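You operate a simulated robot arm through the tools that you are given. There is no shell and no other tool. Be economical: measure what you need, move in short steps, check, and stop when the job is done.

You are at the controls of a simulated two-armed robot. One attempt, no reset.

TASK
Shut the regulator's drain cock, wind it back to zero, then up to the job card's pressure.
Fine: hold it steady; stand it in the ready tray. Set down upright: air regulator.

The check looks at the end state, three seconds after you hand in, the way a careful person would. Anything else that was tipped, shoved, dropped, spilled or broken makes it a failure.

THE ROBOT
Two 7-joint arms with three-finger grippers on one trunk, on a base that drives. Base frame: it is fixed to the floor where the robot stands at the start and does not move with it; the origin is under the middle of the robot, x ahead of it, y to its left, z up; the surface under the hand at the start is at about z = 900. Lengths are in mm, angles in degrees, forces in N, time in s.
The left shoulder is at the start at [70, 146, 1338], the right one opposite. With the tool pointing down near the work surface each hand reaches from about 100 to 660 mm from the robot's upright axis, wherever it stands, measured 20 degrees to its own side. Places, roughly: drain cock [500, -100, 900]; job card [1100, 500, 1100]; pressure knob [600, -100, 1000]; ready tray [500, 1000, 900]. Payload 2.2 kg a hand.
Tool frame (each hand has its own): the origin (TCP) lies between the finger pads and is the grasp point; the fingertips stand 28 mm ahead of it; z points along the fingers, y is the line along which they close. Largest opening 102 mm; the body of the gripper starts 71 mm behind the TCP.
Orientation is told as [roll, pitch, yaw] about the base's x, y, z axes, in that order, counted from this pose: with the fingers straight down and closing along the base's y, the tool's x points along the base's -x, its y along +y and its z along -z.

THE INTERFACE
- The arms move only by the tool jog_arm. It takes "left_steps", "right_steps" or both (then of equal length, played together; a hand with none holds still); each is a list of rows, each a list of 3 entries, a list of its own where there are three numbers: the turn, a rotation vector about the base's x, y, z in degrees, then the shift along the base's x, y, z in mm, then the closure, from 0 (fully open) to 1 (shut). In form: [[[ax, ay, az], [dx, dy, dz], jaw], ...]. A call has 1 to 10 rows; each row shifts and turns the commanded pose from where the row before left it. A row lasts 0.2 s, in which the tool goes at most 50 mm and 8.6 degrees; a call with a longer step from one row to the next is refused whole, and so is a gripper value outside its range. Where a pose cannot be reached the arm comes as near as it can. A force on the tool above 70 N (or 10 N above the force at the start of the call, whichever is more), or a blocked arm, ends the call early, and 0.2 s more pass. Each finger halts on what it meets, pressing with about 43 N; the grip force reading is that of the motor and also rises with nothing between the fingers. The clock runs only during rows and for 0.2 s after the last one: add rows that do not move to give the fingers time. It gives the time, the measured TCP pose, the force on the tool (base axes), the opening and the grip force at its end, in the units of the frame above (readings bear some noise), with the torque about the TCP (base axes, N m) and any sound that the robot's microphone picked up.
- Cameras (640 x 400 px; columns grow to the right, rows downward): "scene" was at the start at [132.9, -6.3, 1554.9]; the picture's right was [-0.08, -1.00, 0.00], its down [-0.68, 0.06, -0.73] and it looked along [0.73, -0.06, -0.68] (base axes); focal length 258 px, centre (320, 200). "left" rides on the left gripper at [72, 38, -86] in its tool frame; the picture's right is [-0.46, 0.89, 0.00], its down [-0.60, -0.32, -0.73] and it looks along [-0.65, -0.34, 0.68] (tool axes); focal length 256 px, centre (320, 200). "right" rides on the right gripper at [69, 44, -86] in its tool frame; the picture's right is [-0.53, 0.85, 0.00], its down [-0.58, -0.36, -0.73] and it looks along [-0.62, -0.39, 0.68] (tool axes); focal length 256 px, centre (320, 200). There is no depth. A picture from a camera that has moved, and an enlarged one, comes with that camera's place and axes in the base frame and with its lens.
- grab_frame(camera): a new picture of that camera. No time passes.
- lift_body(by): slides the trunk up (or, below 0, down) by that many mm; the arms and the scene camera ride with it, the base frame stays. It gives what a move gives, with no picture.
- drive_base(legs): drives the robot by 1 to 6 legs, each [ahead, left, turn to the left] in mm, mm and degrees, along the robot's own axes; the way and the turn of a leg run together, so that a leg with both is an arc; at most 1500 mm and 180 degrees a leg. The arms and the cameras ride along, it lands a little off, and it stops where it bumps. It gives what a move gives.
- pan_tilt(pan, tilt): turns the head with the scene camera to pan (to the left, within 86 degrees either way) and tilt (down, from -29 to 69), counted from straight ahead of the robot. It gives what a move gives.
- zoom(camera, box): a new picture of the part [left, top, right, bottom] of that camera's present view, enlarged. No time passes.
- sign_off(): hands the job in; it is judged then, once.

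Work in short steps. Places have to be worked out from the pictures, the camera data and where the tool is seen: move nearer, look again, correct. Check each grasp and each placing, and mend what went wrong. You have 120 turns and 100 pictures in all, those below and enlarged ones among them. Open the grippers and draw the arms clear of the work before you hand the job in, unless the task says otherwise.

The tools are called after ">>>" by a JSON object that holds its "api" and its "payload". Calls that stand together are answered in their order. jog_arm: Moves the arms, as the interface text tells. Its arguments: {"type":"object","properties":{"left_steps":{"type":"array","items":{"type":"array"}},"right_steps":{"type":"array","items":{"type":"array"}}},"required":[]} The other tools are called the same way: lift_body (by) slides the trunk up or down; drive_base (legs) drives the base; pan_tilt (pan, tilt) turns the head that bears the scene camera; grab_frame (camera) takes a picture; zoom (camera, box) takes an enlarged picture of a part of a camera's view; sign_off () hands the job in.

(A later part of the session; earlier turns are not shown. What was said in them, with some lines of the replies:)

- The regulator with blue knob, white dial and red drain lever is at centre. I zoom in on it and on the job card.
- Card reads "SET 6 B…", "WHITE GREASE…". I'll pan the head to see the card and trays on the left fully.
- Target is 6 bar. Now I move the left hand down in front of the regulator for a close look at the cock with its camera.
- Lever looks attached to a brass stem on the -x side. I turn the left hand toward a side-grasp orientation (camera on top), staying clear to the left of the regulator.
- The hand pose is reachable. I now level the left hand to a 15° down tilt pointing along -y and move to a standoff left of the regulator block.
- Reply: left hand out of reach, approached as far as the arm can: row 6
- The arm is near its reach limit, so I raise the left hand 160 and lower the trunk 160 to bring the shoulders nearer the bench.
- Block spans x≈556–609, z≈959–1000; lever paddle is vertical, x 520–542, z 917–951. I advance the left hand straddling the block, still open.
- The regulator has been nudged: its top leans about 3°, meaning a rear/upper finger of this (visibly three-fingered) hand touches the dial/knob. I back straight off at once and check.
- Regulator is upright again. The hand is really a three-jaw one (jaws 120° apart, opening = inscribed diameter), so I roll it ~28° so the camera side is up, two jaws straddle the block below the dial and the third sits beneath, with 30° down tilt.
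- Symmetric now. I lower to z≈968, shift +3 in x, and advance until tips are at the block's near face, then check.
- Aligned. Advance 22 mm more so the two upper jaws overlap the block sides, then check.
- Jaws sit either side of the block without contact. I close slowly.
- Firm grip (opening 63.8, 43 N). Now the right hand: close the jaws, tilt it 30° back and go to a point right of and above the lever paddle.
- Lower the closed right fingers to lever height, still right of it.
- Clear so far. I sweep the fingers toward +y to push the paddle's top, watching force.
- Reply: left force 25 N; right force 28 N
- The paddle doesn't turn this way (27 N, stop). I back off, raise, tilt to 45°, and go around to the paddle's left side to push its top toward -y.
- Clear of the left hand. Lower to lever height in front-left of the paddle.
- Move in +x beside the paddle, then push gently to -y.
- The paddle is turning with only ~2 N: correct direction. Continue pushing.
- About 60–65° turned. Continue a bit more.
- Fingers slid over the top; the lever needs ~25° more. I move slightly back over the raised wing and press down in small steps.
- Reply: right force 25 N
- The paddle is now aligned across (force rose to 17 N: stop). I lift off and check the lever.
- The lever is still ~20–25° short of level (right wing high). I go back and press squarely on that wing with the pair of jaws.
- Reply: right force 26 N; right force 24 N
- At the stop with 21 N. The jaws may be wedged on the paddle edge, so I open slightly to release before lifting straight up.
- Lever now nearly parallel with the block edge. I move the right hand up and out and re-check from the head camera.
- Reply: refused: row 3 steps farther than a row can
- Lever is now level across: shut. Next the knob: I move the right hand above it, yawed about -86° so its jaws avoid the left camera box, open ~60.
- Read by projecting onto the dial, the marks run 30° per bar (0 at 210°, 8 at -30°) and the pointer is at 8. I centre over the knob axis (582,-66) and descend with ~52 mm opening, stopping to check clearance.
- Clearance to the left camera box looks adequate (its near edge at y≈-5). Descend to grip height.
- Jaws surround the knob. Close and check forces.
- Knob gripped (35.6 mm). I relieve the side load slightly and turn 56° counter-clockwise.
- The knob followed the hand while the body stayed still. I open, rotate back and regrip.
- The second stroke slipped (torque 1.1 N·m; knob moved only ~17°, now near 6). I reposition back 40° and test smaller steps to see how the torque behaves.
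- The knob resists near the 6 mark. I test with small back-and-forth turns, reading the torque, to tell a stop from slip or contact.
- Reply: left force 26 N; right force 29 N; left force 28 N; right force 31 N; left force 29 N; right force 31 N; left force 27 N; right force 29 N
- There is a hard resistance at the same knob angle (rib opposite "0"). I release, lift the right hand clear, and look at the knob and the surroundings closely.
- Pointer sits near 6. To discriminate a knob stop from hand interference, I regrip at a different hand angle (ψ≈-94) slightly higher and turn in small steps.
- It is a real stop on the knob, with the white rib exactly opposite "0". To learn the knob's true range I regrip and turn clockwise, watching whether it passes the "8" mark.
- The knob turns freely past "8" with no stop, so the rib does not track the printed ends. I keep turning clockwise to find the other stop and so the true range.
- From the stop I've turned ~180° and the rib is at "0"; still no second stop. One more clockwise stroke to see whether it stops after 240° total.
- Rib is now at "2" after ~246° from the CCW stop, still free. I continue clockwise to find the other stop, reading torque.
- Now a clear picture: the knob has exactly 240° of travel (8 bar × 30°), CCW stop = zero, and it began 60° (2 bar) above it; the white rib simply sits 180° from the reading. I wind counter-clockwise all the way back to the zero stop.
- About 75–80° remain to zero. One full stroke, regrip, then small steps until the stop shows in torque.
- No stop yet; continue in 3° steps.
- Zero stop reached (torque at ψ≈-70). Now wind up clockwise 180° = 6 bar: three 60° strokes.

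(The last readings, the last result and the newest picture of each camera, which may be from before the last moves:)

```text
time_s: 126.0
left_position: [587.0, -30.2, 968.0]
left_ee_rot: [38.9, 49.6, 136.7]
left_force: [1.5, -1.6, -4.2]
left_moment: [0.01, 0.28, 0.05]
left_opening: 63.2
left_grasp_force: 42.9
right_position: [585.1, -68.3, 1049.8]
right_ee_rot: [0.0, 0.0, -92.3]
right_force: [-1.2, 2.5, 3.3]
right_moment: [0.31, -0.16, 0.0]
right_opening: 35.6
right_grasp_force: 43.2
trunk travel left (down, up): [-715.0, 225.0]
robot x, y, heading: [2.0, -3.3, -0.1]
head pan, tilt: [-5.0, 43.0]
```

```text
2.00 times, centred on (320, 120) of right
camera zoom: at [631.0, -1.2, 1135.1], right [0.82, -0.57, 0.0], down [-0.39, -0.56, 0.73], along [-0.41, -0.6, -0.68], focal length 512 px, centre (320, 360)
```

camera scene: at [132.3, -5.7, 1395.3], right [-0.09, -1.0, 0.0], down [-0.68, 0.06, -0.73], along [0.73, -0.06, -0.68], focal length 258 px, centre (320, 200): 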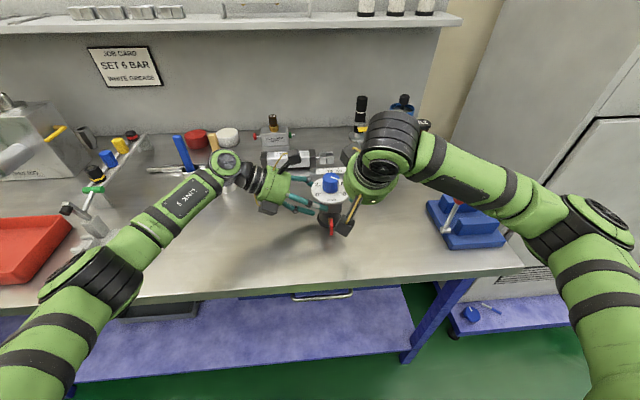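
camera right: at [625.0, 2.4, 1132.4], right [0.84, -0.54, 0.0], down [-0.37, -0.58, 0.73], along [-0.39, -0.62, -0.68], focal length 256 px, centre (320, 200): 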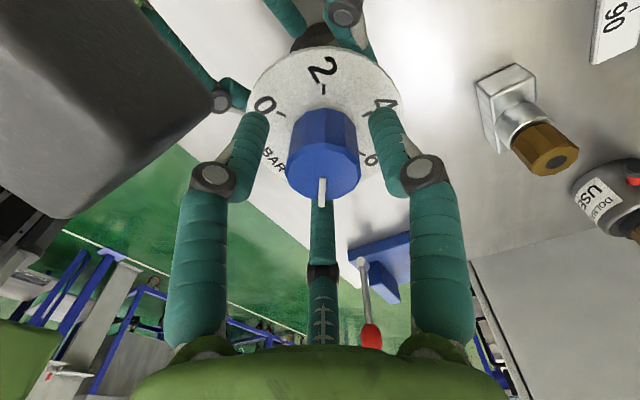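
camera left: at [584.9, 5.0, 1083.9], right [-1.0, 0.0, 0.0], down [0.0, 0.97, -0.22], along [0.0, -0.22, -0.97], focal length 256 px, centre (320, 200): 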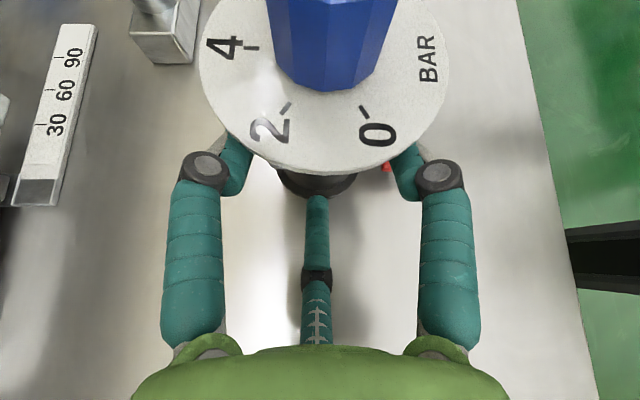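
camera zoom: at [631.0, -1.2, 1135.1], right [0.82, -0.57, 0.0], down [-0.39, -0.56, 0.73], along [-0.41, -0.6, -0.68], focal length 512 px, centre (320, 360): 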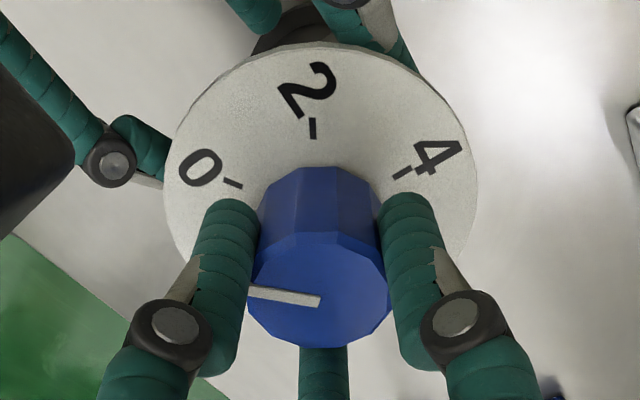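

By count the knob is ~176° up from zero. I release, lift clear and measure the rib against the dial with both cameras.

>>> {"api": "jog_arm", "payload": {"right_steps": [[[0, 0, 0], [0, 0, 0], 0.45], [[0, 0, 0], [0, 0, 0], 0.45], [[0, 0, 0], [0, 0, 25], 0.45], [[0, 0, 0], [0, 0, 40], 0.45], [[0, 0, 0], [0, 0, 40], 0.45], [[0, 0, 0], [0, 0, 40], 0.45], [[0, 0, 0], [0, 0, 0], 0.45]]}}

>>> {"api": "zoom", "payload": {"camera": "right", "box": [260, 0, 390, 110]}}

>>> {"api": "zoom", "payload": {"camera": "scene", "box": [290, 160, 370, 222]}}

```text
time_s: 127.6
left_position: [586.8, -29.1, 968.3]
left_ee_rot: [39.1, 49.7, 136.7]
left_force: [-1.0, 0.7, 0.7]
left_moment: [0.03, 0.17, -0.08]
left_opening: 63.2
left_grasp_force: 42.5
right_position: [585.0, -68.6, 1195.1]
right_ee_rot: [0.0, 0.1, -92.2]
right_force: [0.7, 0.0, 0.1]
right_moment: [0.07, -0.01, 0.01]
right_opening: 56.2
right_grasp_force: 0.0
trunk travel left (down, up): [-715.0, 225.0]
robot x, y, heading: [-1.4, 1.7, 0.0]
head pan, tilt: [-5.0, 43.0]
```

```text
3.64 times, centred on (325, 55) of right
camera zoom: at [630.0, -1.2, 1279.7], right [0.83, -0.56, 0.0], down [-0.39, -0.56, 0.73], along [-0.41, -0.6, -0.68], focal length 931 px, centre (302, 727)
```

zoom: 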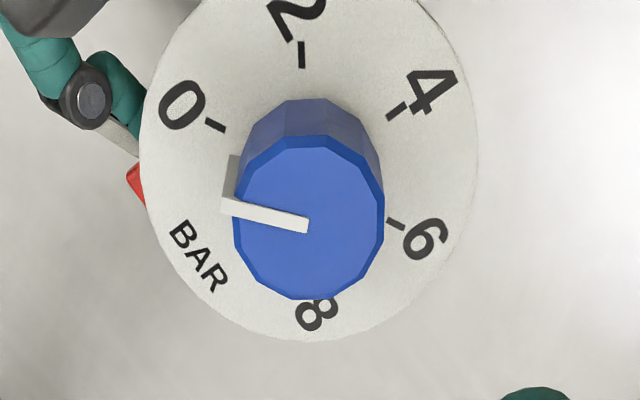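

```text
6.45 times, centred on (330, 191) of scene
camera zoom: at [134.2, -7.3, 1395.1], right [-0.09, -1.0, 0.0], down [-0.68, 0.06, -0.73], along [0.73, -0.06, -0.68], focal length 1666 px, centre (256, 258)
```

zoom: 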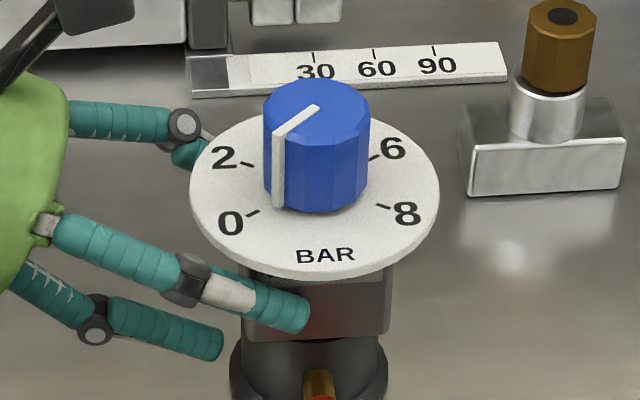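

Rib measures ~221° where 210° (opposite "6") is exact, i.e. ~5.6 bar. I regrip in the same hand orientation and turn 11° further clockwise.

>>> {"api": "jog_arm", "payload": {"right_steps": [[[0, 0, 0], [0, 0, -40], 0.45], [[0, 0, 0], [0, 0, -40], 0.45], [[0, 0, 0], [0, 0, -40], 0.45], [[0, 0, 0], [0, 0, -25], 0.45], [[0, 0, 0], [0, 0, 0], 0.7], [[0, 0, 0], [0, 0, 0], 0.9], [[0, 0, 0], [0, 0, 0], 1], [[0, 0, -5.5], [0, 0, 0], 1], [[0, 0, -5.5], [0, 0, 0], 1], [[0, 0, 0], [0, 0, 0], 1]]}}

>>> {"api": "jog_arm", "payload": {"right_steps": [[[0, 0, 0], [0, 0, 0], 0.45], [[0, 0, 0], [0, 0, 0], 0.45], [[0, 0, 0], [0, 0, 25], 0.45], [[0, 0, 5.5], [0, 0, 40], 0.45], [[0, 0, 5.5], [0, 0, 40], 0.45], [[0, 0, 0], [0, 0, 40], 0.45], [[0, 0, 0], [0, 0, 0], 0.45]]}}

>>> {"api": "zoom", "payload": {"camera": "right", "box": [260, 0, 390, 110]}}

```text
time_s: 129.8
left_position: [585.6, -29.8, 967.4]
left_ee_rot: [39.0, 49.6, 136.6]
left_force: [-5.1, -7.4, -2.2]
left_moment: [0.08, 0.04, -0.13]
left_opening: 63.1
left_grasp_force: 43.3
right_position: [583.2, -68.4, 1050.8]
right_ee_rot: [0.1, 0.1, -103.1]
right_force: [5.7, 5.8, 1.8]
right_moment: [0.55, -0.49, 0.01]
right_opening: 35.5
right_grasp_force: 42.9
trunk travel left (down, up): [-715.0, 225.0]
robot x, y, heading: [0.3, 0.9, -0.2]
head pan, tilt: [-5.0, 43.0]
```

```text
time_s: 131.4
left_position: [587.0, -31.2, 968.0]
left_ee_rot: [39.0, 49.7, 136.7]
left_force: [0.5, -0.6, -0.9]
left_moment: [0.18, 0.02, 0.04]
left_opening: 63.1
left_grasp_force: 42.9
right_position: [586.0, -68.7, 1195.0]
right_ee_rot: [0.0, 0.0, -91.9]
right_force: [0.4, 0.1, 0.2]
right_moment: [-0.01, 0.0, -0.02]
right_opening: 56.1
right_grasp_force: 0.1
trunk travel left (down, up): [-715.0, 225.0]
robot x, y, heading: [-0.4, 3.2, -0.0]
head pan, tilt: [-5.0, 43.0]
```

```text
3.64 times, centred on (325, 55) of right
camera zoom: at [630.5, -2.5, 1280.0], right [0.83, -0.56, 0.0], down [-0.38, -0.56, 0.73], along [-0.41, -0.6, -0.68], focal length 931 px, centre (302, 727)
```

zoom: 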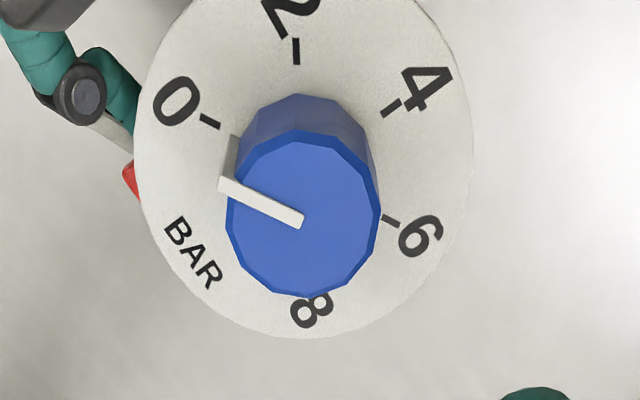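

Now ~211.6°, i.e. 5.95 bar: good. I withdraw the right hand and test-lift the regulator 15 mm with the left.

>>> {"api": "jog_arm", "payload": {"right_steps": [[[0, 0, 8], [-12, -15, 10], 0.45], [[0, 0, 8], [-15, -20, 0], 0.45], [[0, 0, 8], [-20, -20, 0], 0.45], [[0, 0, 8], [-20, -20, 0], 0.45], [[0, 0, 8], [-20, -20, 0], 0.45], [[0, 0, 8], [-20, -20, 0], 0.45], [[0, 0, 8], [-20, -20, 0], 0.45]]}}

>>> {"api": "jog_arm", "payload": {"left_steps": [[[0, 0, 0], [0, 0, 3], 0.46], [[0, 0, 0], [0, 0, 4], 0.46], [[0, 0, 0], [0, 0, 4], 0.46], [[0, 0, 0], [0, 0, 4], 0.46], [[0, 0, 0], [0, 0, 0], 0.46]]}}

>>> {"api": "zoom", "payload": {"camera": "scene", "box": [250, 150, 390, 250]}}

```text
time_s: 133.0
left_position: [584.8, -30.8, 968.5]
left_ee_rot: [38.8, 49.7, 136.5]
left_force: [-0.7, 0.4, -2.2]
left_moment: [0.11, 0.02, 0.0]
left_opening: 63.5
left_grasp_force: 43.0
right_position: [456.7, -204.1, 1204.7]
right_ee_rot: [0.1, 0.1, -35.9]
right_force: [-0.3, -0.7, -0.3]
right_moment: [0.03, -0.01, 0.03]
right_opening: 56.0
right_grasp_force: 0.1
trunk travel left (down, up): [-715.0, 225.0]
robot x, y, heading: [-2.7, 4.3, 0.0]
head pan, tilt: [-5.0, 43.0]
```

```text
time_s: 134.2
left_position: [586.4, -30.2, 982.5]
left_ee_rot: [39.0, 49.6, 136.6]
left_force: [1.1, -0.1, -2.1]
left_moment: [0.11, -0.04, -0.01]
left_opening: 63.1
left_grasp_force: 43.0
right_position: [458.9, -202.8, 1204.2]
right_ee_rot: [0.0, 0.0, -36.1]
right_force: [-0.8, 0.7, 0.1]
right_moment: [0.0, -0.02, -0.01]
right_opening: 56.3
right_grasp_force: 0.1
trunk travel left (down, up): [-715.0, 225.0]
robot x, y, heading: [1.3, -2.3, -0.2]
head pan, tilt: [-5.0, 43.0]
```

```text
4.00 times, centred on (320, 200) of scene
camera zoom: at [133.5, -6.6, 1395.1], right [-0.09, -1.0, 0.0], down [-0.68, 0.06, -0.73], along [0.73, -0.06, -0.68], focal length 1033 px, centre (320, 200)
```

zoom: 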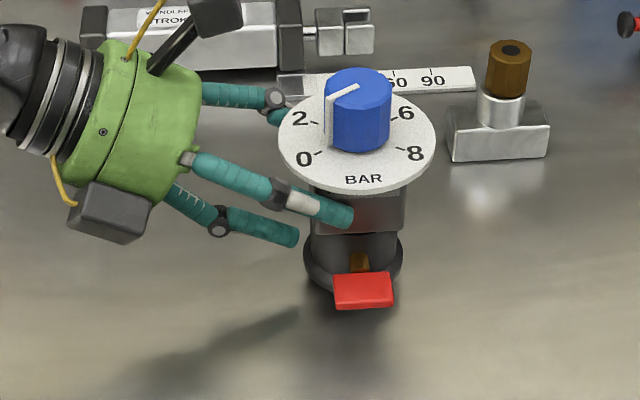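

It lifts cleanly (~2 N weight, no slip). I raise the trunk 160 mm, back off, then look for the ready tray on the left.

>>> {"api": "lift_body", "payload": {"by": 160}}

>>> {"api": "drive_base", "payload": {"legs": [[-250, 0, 0]]}}

>>> {"api": "drive_base", "payload": {"legs": [[0, 700, 0]]}}

>>> {"api": "pan_tilt", "payload": {"pan": 10, "tilt": 40}}

>>> {"api": "grab_frame", "payload": {"camera": "scene"}}

```text
time_s: 136.0
left_position: [586.1, -30.2, 1141.7]
left_ee_rot: [39.0, 49.6, 136.7]
left_force: [-0.5, -0.2, -0.9]
left_moment: [0.09, 0.0, 0.0]
left_opening: 63.4
left_grasp_force: 43.0
right_position: [458.1, -203.0, 1363.0]
right_ee_rot: [0.0, -0.1, -36.1]
right_force: [0.3, -0.6, 0.4]
right_moment: [0.05, -0.02, -0.01]
right_opening: 56.2
right_grasp_force: 0.0
trunk travel left (down, up): [-875.0, 65.0]
robot x, y, heading: [-1.3, -1.9, -0.0]
head pan, tilt: [-5.0, 43.0]
```

```text
time_s: 137.8
left_position: [342.5, -26.3, 1141.4]
left_ee_rot: [39.1, 49.5, 137.1]
left_force: [0.2, 0.0, -3.0]
left_moment: [0.09, -0.01, -0.03]
left_opening: 63.0
left_grasp_force: 42.7
right_position: [217.0, -202.0, 1362.7]
right_ee_rot: [0.0, 0.2, -35.8]
right_force: [0.1, -0.1, -1.1]
right_moment: [0.05, 0.04, 0.02]
right_opening: 56.4
right_grasp_force: 0.0
trunk travel left (down, up): [-875.0, 65.0]
robot x, y, heading: [-247.2, 0.6, 0.6]
head pan, tilt: [-5.0, 43.0]
```

```text
time_s: 141.7
left_position: [337.5, 669.7, 1142.0]
left_ee_rot: [38.9, 49.5, 136.8]
left_force: [-0.5, -0.2, -2.5]
left_moment: [0.1, -0.03, -0.03]
left_opening: 63.1
left_grasp_force: 43.6
right_position: [209.8, 496.3, 1363.8]
right_ee_rot: [0.1, 0.1, -36.0]
right_force: [0.2, -0.7, 0.5]
right_moment: [-0.01, 0.02, -0.02]
right_opening: 56.0
right_grasp_force: 0.0
trunk travel left (down, up): [-875.0, 65.0]
robot x, y, heading: [-248.8, 695.0, 0.3]
head pan, tilt: [-5.0, 43.0]
```

```text
time_s: 142.4
left_position: [337.9, 671.0, 1142.0]
left_ee_rot: [39.0, 49.7, 136.8]
left_force: [-0.9, 0.4, -2.8]
left_moment: [0.09, 0.0, 0.0]
left_opening: 63.3
left_grasp_force: 43.1
right_position: [209.8, 497.7, 1363.2]
right_ee_rot: [0.0, -0.1, -35.9]
right_force: [-0.5, 0.2, -0.1]
right_moment: [-0.02, 0.02, 0.02]
right_opening: 56.3
right_grasp_force: 0.0
trunk travel left (down, up): [-875.0, 65.0]
robot x, y, heading: [-248.6, 699.7, 0.4]
head pan, tilt: [10.0, 40.0]
```

```text
21 pictures are left
camera scene: at [-114.7, 715.4, 1559.5], right [0.18, -0.98, 0.0], down [-0.63, -0.11, -0.77], along [0.75, 0.13, -0.64], focal length 258 px, centre (320, 200)
```

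scene: 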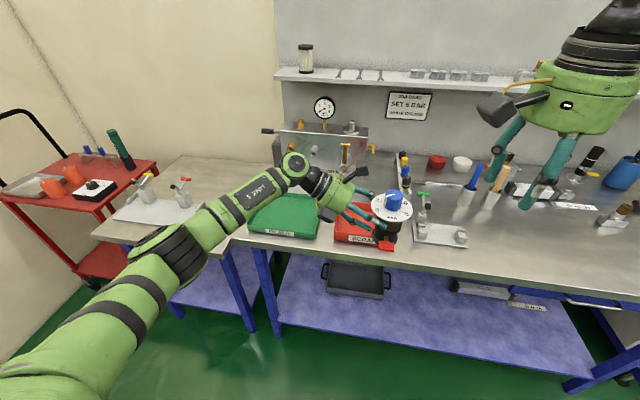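

>>> {"api": "zoom", "payload": {"camera": "scene", "box": [220, 170, 420, 270]}}

```text
3.20 times, centred on (320, 220) of scene
camera zoom: at [-114.7, 715.4, 1559.5], right [0.18, -0.98, 0.0], down [-0.63, -0.11, -0.77], along [0.75, 0.13, -0.64], focal length 826 px, centre (320, 136)
```

zoom: 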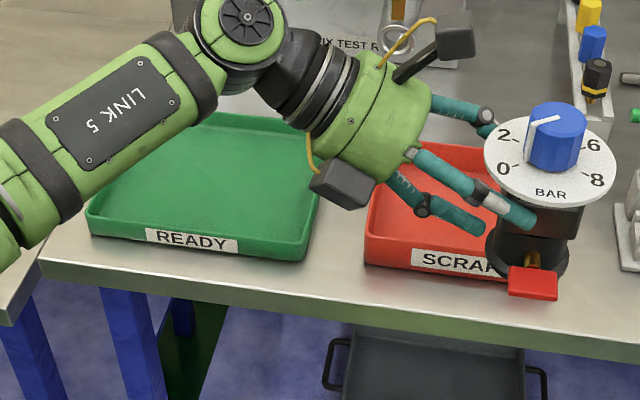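

The green tray is labelled READY, spanning about y 825–1064, x 445–650. I drive left ~295, then forward ~212 so the held regulator hovers over its middle.

>>> {"api": "drive_base", "payload": {"legs": [[0, 295, 0]]}}

>>> {"api": "drive_base", "payload": {"legs": [[205, 0, 0]]}}

>>> {"api": "pan_tilt", "payload": {"pan": 0, "tilt": 45}}

>>> {"api": "grab_frame", "payload": {"camera": "scene"}}

>>> {"api": "grab_frame", "payload": {"camera": "left"}}

```text
time_s: 144.4
left_position: [335.9, 962.7, 1141.8]
left_ee_rot: [38.9, 49.5, 136.6]
left_force: [0.1, 0.7, -2.7]
left_moment: [0.13, -0.01, 0.02]
left_opening: 63.1
left_grasp_force: 43.1
right_position: [209.6, 787.8, 1363.6]
right_ee_rot: [0.1, 0.1, -36.0]
right_force: [0.3, -0.3, 0.3]
right_moment: [0.02, 0.01, 0.01]
right_opening: 56.0
right_grasp_force: 0.1
trunk travel left (down, up): [-875.0, 65.0]
robot x, y, heading: [-249.0, 995.1, 0.0]
head pan, tilt: [10.0, 40.0]
```

```text
time_s: 146.1
left_position: [534.0, 964.5, 1144.7]
left_ee_rot: [38.7, 49.8, 136.5]
left_force: [-0.3, -0.2, -2.7]
left_moment: [0.13, -0.04, 0.01]
left_opening: 63.2
left_grasp_force: 43.1
right_position: [405.5, 791.1, 1365.2]
right_ee_rot: [0.1, -0.2, -36.0]
right_force: [-0.6, -0.3, -0.1]
right_moment: [0.01, -0.08, 0.02]
right_opening: 56.2
right_grasp_force: 0.1
trunk travel left (down, up): [-875.0, 65.0]
robot x, y, heading: [-47.1, 994.3, 0.1]
head pan, tilt: [10.0, 40.0]
```

```text
time_s: 146.8
left_position: [536.9, 965.8, 1143.7]
left_ee_rot: [39.1, 49.6, 136.8]
left_force: [0.9, -0.2, -2.4]
left_moment: [0.1, -0.02, -0.01]
left_opening: 63.3
left_grasp_force: 42.8
right_position: [410.2, 791.2, 1363.4]
right_ee_rot: [-0.1, 0.0, -36.0]
right_force: [-1.1, -0.8, -0.3]
right_moment: [-0.03, 0.01, -0.03]
right_opening: 56.1
right_grasp_force: 0.0
trunk travel left (down, up): [-875.0, 65.0]
robot x, y, heading: [-44.2, 994.5, 0.1]
head pan, tilt: [0.0, 45.0]
```

```text
19 pictures are left
camera scene: at [83.6, 994.8, 1552.3], right [0.0, -1.0, 0.0], down [-0.71, 0.0, -0.71], along [0.71, 0.0, -0.71], focal length 258 px, centre (320, 200)
```

scene: 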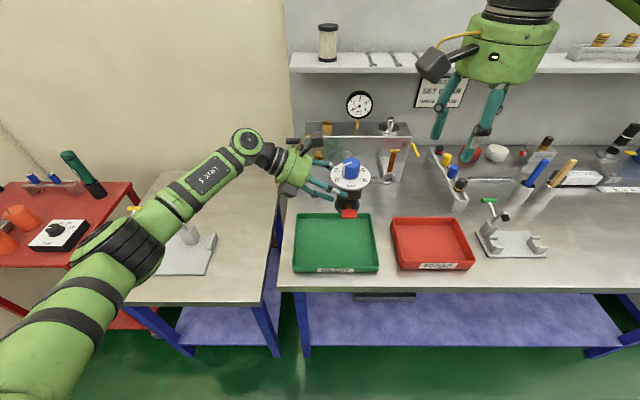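

```text
18 pictures are left
camera left: at [537.6, 999.8, 1257.0], right [-1.0, 0.0, 0.01], down [-0.01, 0.98, -0.22], along [-0.01, -0.22, -0.98], focal length 256 px, centre (320, 200)
```

left: 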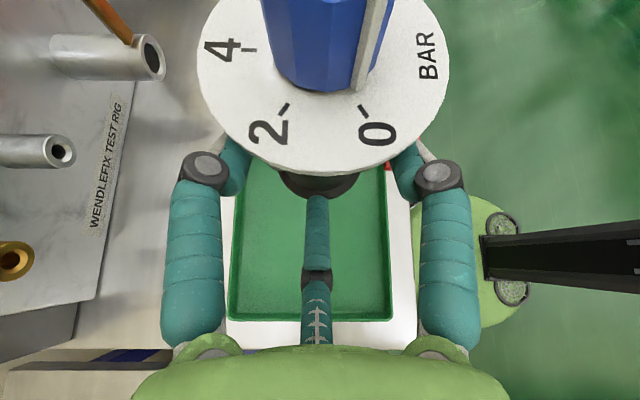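

Regulator is centred over the READY tray (centre ≈(533,929); tray 443–657 × 825–1071). I shift 10 mm ahead and lower by the trunk 145 mm.

>>> {"api": "jog_arm", "payload": {"left_steps": [[[0, 0, 0], [5, 3, 0], 0.46], [[0, 0, 0], [5, 3, 0], 0.46]]}}

>>> {"api": "lift_body", "payload": {"by": -145}}

>>> {"api": "grab_frame", "payload": {"camera": "scene"}}

```text
time_s: 147.4
left_position: [546.1, 970.9, 1141.3]
left_ee_rot: [39.0, 49.6, 136.8]
left_force: [0.5, -0.8, -2.9]
left_moment: [0.13, -0.01, 0.0]
left_opening: 63.2
left_grasp_force: 43.2
right_position: [410.6, 791.3, 1364.9]
right_ee_rot: [0.1, 0.0, -35.9]
right_force: [0.8, -0.6, 0.0]
right_moment: [0.0, 0.01, -0.03]
right_opening: 56.4
right_grasp_force: 0.0
trunk travel left (down, up): [-875.0, 65.0]
robot x, y, heading: [-50.6, 992.2, -0.1]
head pan, tilt: [0.0, 45.0]
```

```text
time_s: 149.1
left_position: [546.9, 971.6, 997.2]
left_ee_rot: [39.0, 49.6, 136.8]
left_force: [0.1, 0.2, -2.3]
left_moment: [0.1, -0.01, -0.02]
left_opening: 63.3
left_grasp_force: 43.1
right_position: [410.4, 792.0, 1219.3]
right_ee_rot: [0.1, 0.0, -35.9]
right_force: [-0.6, 0.0, 0.3]
right_moment: [-0.02, 0.03, -0.02]
right_opening: 56.1
right_grasp_force: 0.0
trunk travel left (down, up): [-730.0, 210.0]
robot x, y, heading: [-49.8, 995.3, 0.3]
head pan, tilt: [0.0, 45.0]
```

```text
17 pictures are left
camera scene: at [83.6, 994.8, 1407.3], right [0.0, -1.0, 0.0], down [-0.71, 0.0, -0.71], along [0.71, 0.0, -0.71], focal length 258 px, centre (320, 200)
```

scene: 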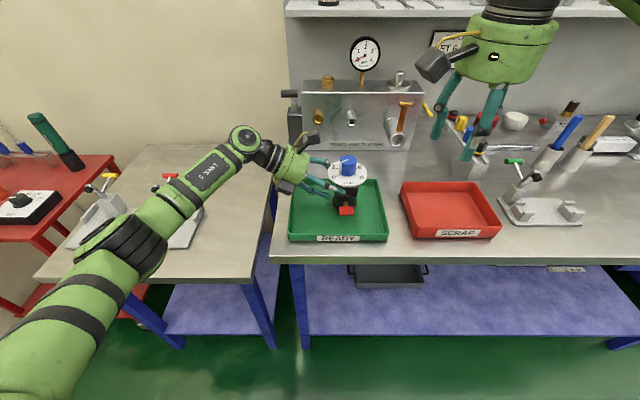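

Lower gently with a 2.5° levelling correction, watching the vertical force for touchdown.

>>> {"api": "jog_arm", "payload": {"left_steps": [[[2.5, 0, 0], [0, 0, -4], 0.46], [[0, 0, 0], [0, 0, -5], 0.46], [[0, 0, 0], [0, 0, -4], 0.46], [[0, 0, 0], [0, 0, 0], 0.46]]}}

>>> {"api": "jog_arm", "payload": {"left_steps": [[[0, 0, 0], [0, 0, -3], 0.46], [[0, 0, 0], [0, 0, 0], 0.46]]}}

>>> {"api": "jog_arm", "payload": {"left_steps": [[[0, 0, 0], [0, 0, -2], 0.46], [[0, 0, 0], [0, 0, 0], 0.46]]}}

>>> {"api": "jog_arm", "payload": {"left_steps": [[[0, 0, 0], [0, 0, -2], 0.46], [[0, 0, 0], [0, 0, 0], 0.46]]}}

>>> {"api": "zoom", "payload": {"camera": "scene", "box": [270, 140, 410, 250]}}

```text
time_s: 150.1
left_position: [546.0, 971.0, 984.8]
left_ee_rot: [36.3, 47.9, 134.7]
left_force: [0.0, 0.6, -0.8]
left_moment: [0.08, -0.02, -0.02]
left_opening: 62.7
left_grasp_force: 42.8
right_position: [410.5, 791.5, 1219.1]
right_ee_rot: [0.0, 0.0, -36.1]
right_force: [0.4, 0.2, -1.0]
right_moment: [-0.01, 0.02, 0.01]
right_opening: 56.3
right_grasp_force: 0.0
trunk travel left (down, up): [-730.0, 210.0]
robot x, y, heading: [-48.7, 996.5, 0.1]
head pan, tilt: [0.0, 45.0]
```

```text
time_s: 150.7
left_position: [548.4, 970.9, 980.4]
left_ee_rot: [36.2, 47.9, 134.8]
left_force: [0.4, 0.0, -3.4]
left_moment: [0.12, -0.03, -0.03]
left_opening: 63.1
left_grasp_force: 42.7
right_position: [410.6, 791.5, 1220.1]
right_ee_rot: [0.0, 0.0, -36.0]
right_force: [0.2, 0.8, 0.0]
right_moment: [0.03, 0.04, -0.01]
right_opening: 56.1
right_grasp_force: 0.0
trunk travel left (down, up): [-730.0, 210.0]
robot x, y, heading: [-47.9, 993.6, 0.2]
head pan, tilt: [0.0, 45.0]
```

```text
time_s: 151.3
left_position: [546.9, 971.7, 978.2]
left_ee_rot: [36.3, 47.9, 134.6]
left_force: [0.5, 0.4, -2.7]
left_moment: [0.1, -0.02, -0.01]
left_opening: 63.1
left_grasp_force: 43.1
right_position: [409.6, 792.4, 1218.1]
right_ee_rot: [0.0, 0.0, -36.0]
right_force: [-1.3, 0.3, 0.4]
right_moment: [0.01, -0.02, 0.0]
right_opening: 55.9
right_grasp_force: 0.1
trunk travel left (down, up): [-730.0, 210.0]
robot x, y, heading: [-48.2, 994.6, 0.2]
head pan, tilt: [0.0, 45.0]
```

```text
time_s: 151.9
left_position: [546.7, 970.5, 976.8]
left_ee_rot: [36.2, 47.9, 134.7]
left_force: [0.8, 0.2, -1.8]
left_moment: [0.1, 0.02, 0.03]
left_opening: 63.4
left_grasp_force: 43.2
right_position: [410.4, 791.3, 1219.6]
right_ee_rot: [0.1, 0.0, -35.9]
right_force: [0.0, 0.0, -0.5]
right_moment: [-0.02, 0.01, 0.01]
right_opening: 56.0
right_grasp_force: 0.0
trunk travel left (down, up): [-730.0, 210.0]
robot x, y, heading: [-46.2, 991.8, 0.3]
head pan, tilt: [0.0, 45.0]
```

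```text
3.64 times, centred on (340, 195) of scene
camera zoom: at [83.7, 994.8, 1407.3], right [0.0, -1.0, 0.0], down [-0.71, 0.0, -0.71], along [0.71, 0.0, -0.71], focal length 939 px, centre (247, 218)
```

zoom: 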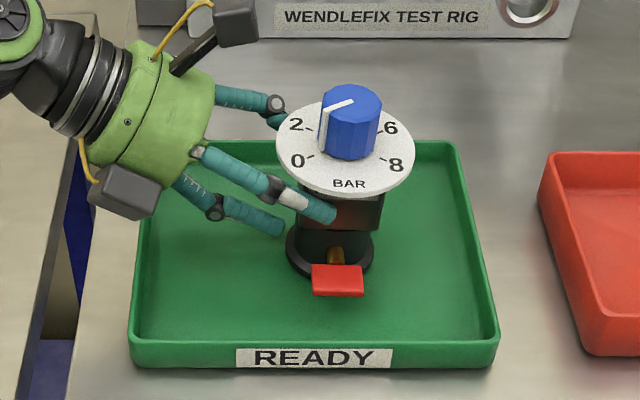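

Not yet touching, and the correction looks slightly too much; I undo 2° and continue down in 2 mm steps.

>>> {"api": "jog_arm", "payload": {"left_steps": [[[-2, 0, 0], [0, 0, -2], 0.46], [[0, 0, 0], [0, 0, 0], 0.46]]}}

>>> {"api": "jog_arm", "payload": {"left_steps": [[[0, 0, 0], [0, 0, -2], 0.46], [[0, 0, 0], [0, 0, 0], 0.46]]}}

>>> {"api": "jog_arm", "payload": {"left_steps": [[[0, 0, 0], [0, 0, -1.5], 0.46], [[0, 0, 0], [0, 0, 0], 0.46]]}}

```text
time_s: 152.5
left_position: [546.7, 971.6, 974.7]
left_ee_rot: [38.4, 49.3, 136.4]
left_force: [0.6, 0.1, -1.4]
left_moment: [0.1, 0.0, 0.0]
left_opening: 63.5
left_grasp_force: 42.7
right_position: [410.6, 791.7, 1220.5]
right_ee_rot: [0.0, 0.1, -36.0]
right_force: [0.4, -0.4, -0.3]
right_moment: [0.01, 0.02, -0.02]
right_opening: 56.2
right_grasp_force: 0.1
trunk travel left (down, up): [-730.0, 210.0]
robot x, y, heading: [-45.8, 995.5, 0.4]
head pan, tilt: [0.0, 45.0]
```

```text
time_s: 153.1
left_position: [545.5, 971.6, 974.3]
left_ee_rot: [38.5, 49.5, 136.5]
left_force: [1.5, 0.2, 3.4]
left_moment: [-0.15, 0.07, 0.06]
left_opening: 63.0
left_grasp_force: 42.9
right_position: [409.5, 792.4, 1220.4]
right_ee_rot: [-0.1, 0.1, -36.0]
right_force: [0.9, -0.3, 0.1]
right_moment: [-0.03, -0.02, 0.04]
right_opening: 56.1
right_grasp_force: 0.0
trunk travel left (down, up): [-730.0, 210.0]
robot x, y, heading: [-48.8, 991.7, 0.3]
head pan, tilt: [0.0, 45.0]
```

```text
time_s: 153.7
left_position: [546.3, 970.9, 975.1]
left_ee_rot: [38.4, 49.7, 136.5]
left_force: [4.5, 1.7, 11.4]
left_moment: [-0.42, 0.08, 0.14]
left_opening: 63.3
left_grasp_force: 43.3
right_position: [409.4, 791.7, 1220.9]
right_ee_rot: [0.0, 0.0, -36.0]
right_force: [0.8, 0.5, -0.3]
right_moment: [0.01, 0.0, -0.02]
right_opening: 56.3
right_grasp_force: 0.1
trunk travel left (down, up): [-730.0, 210.0]
robot x, y, heading: [-47.0, 994.9, 0.1]
head pan, tilt: [0.0, 45.0]
```

Touchdown (+11 N). I back off 1 mm and open slowly to ~72 mm, then check.

>>> {"api": "jog_arm", "payload": {"left_steps": [[[0, 0, 0], [0, 0, 1], 0.42], [[0, 0, 0], [0, 0, 0], 0.36], [[0, 0, 0], [0, 0, 0], 0.33], [[0, 0, 0], [0, 0, 0], 0.3], [[0, 0, 0], [0, 0, 0], 0.3]]}}

>>> {"api": "zoom", "payload": {"camera": "scene", "box": [270, 140, 410, 250]}}

>>> {"api": "grab_frame", "payload": {"camera": "left"}}

```text
time_s: 154.9
left_position: [546.0, 972.5, 972.3]
left_ee_rot: [38.4, 49.3, 136.3]
left_force: [0.0, -0.1, 0.0]
left_moment: [-0.02, 0.01, 0.03]
left_opening: 71.3
left_grasp_force: 0.0
right_position: [410.6, 791.2, 1219.1]
right_ee_rot: [-0.1, -0.1, -36.1]
right_force: [0.0, -0.8, 0.8]
right_moment: [0.0, -0.03, -0.01]
right_opening: 56.0
right_grasp_force: 0.1
trunk travel left (down, up): [-730.0, 210.0]
robot x, y, heading: [-48.2, 996.0, -0.1]
head pan, tilt: [0.0, 45.0]
```

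```text
3.64 times, centred on (340, 195) of scene
camera zoom: at [83.2, 994.9, 1407.3], right [0.0, -1.0, 0.0], down [-0.71, 0.0, -0.71], along [0.71, 0.0, -0.71], focal length 939 px, centre (247, 218)
```

zoom: 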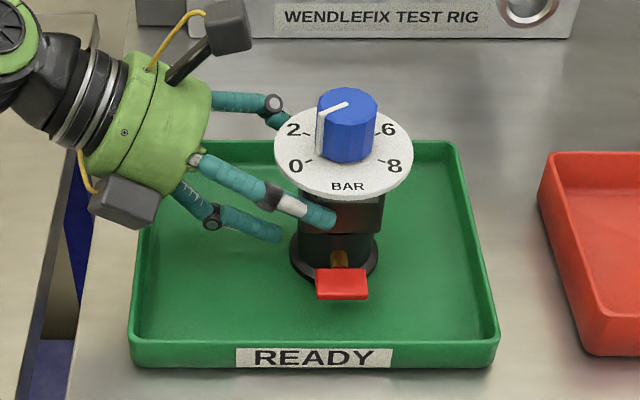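

```text
14 pictures are left
camera left: at [546.2, 1005.1, 1087.5], right [-1.0, 0.0, 0.01], down [-0.01, 0.98, -0.21], along [-0.01, -0.21, -0.98], focal length 256 px, centre (320, 200)
```

left: 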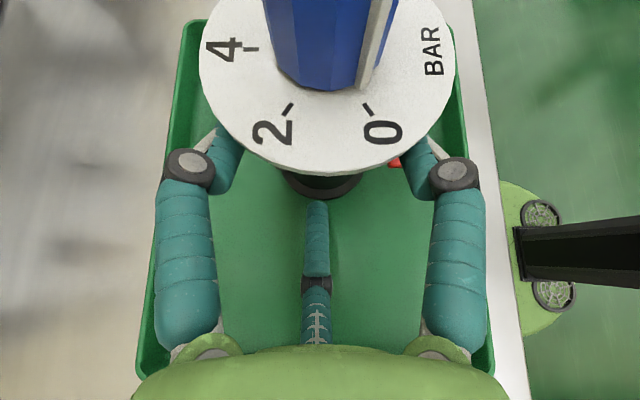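

Released and standing upright. I withdraw along the hand's own axis (back and up at 30°), which keeps clearance to the dial and tray wall.

>>> {"api": "jog_arm", "payload": {"left_steps": [[[0, 0, 0], [0, 8.7, 5], 0.3], [[0, 0, 0], [0, 8.7, 5], 0.3], [[0, 0, 0], [0, 8.7, 5], 0.3], [[0, 0, 0], [0, 8.7, 5], 0.3], [[0, 0, 0], [0, 13, 7.5], 0.3], [[0, 0, 0], [0, 17, 10], 0.3], [[0, 0, 0], [0, 17, 20], 0.3], [[0, 0, 0], [0, 10, 40], 0.3], [[0, 0, 0], [0, 10, 40], 0.3]]}}

>>> {"api": "grab_frame", "payload": {"camera": "scene"}}

>>> {"api": "zoom", "payload": {"camera": "scene", "box": [280, 140, 420, 250]}}

```text
time_s: 156.9
left_position: [548.5, 1073.1, 1110.4]
left_ee_rot: [38.4, 49.3, 136.3]
left_force: [-0.1, -0.4, -0.8]
left_moment: [0.0, 0.01, -0.02]
left_opening: 71.3
left_grasp_force: 0.2
right_position: [408.8, 791.2, 1219.4]
right_ee_rot: [0.2, 0.0, -36.0]
right_force: [-0.1, 0.6, 0.2]
right_moment: [0.0, -0.02, 0.0]
right_opening: 56.2
right_grasp_force: 0.0
trunk travel left (down, up): [-730.0, 210.0]
robot x, y, heading: [-47.7, 995.3, 0.2]
head pan, tilt: [0.0, 45.0]
```

```text
13 pictures are left
camera scene: at [82.6, 994.8, 1407.4], right [0.0, -1.0, 0.0], down [-0.71, 0.0, -0.71], along [0.71, 0.0, -0.71], focal length 258 px, centre (320, 200)
```

scene: 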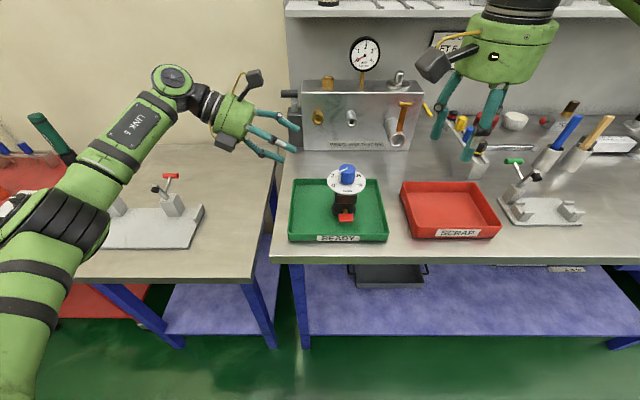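

```text
3.64 times, centred on (350, 195) of scene
camera zoom: at [82.6, 994.8, 1407.4], right [0.0, -1.0, 0.0], down [-0.71, 0.0, -0.71], along [0.71, 0.0, -0.71], focal length 939 px, centre (211, 218)
```

zoom: 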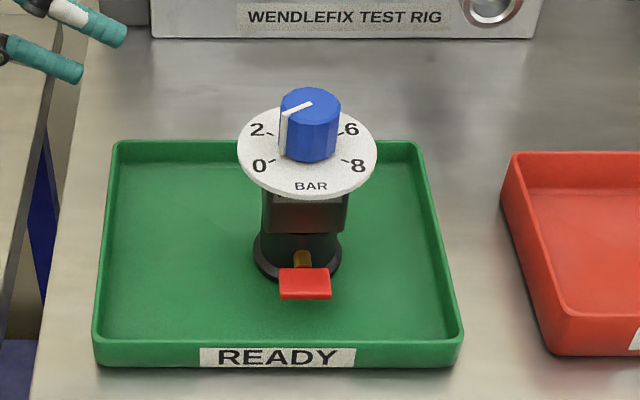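

The regulator stands upright in the READY tray with its lever level and the knob 180° (6 bar) above the zero stop. Both hands are open and clear, so I hand in.

>>> {"api": "sign_off", "payload": {}}

```text
The job is handed in.
```

The regulator is standing upright in the ready tray with its drain cock shut. I wound it back to the zero stop and then up to about 6 bar. The setting depends on how I read the knob.

- **Knob reading:** the white pointer does not match the printed scale. The knob turns 240°, which fits 0 to 8 bar at 30° a bar, but its stops fall where the pointer shows "6" and "2". I took the counter-clockwise stop as zero and turned 180° clockwise from it, so the pointer now sits at "0". By my measurement that is 5.95 bar. I could not confirm it against anything other than the stops.
- **Upper stop:** while finding the range I ran the knob up to its upper stop. I then went back to zero before setting the pressure.
- **Leaning once:** my first side grip tilted the regulator about 3°. It stood upright again when I backed off, and nothing fell.
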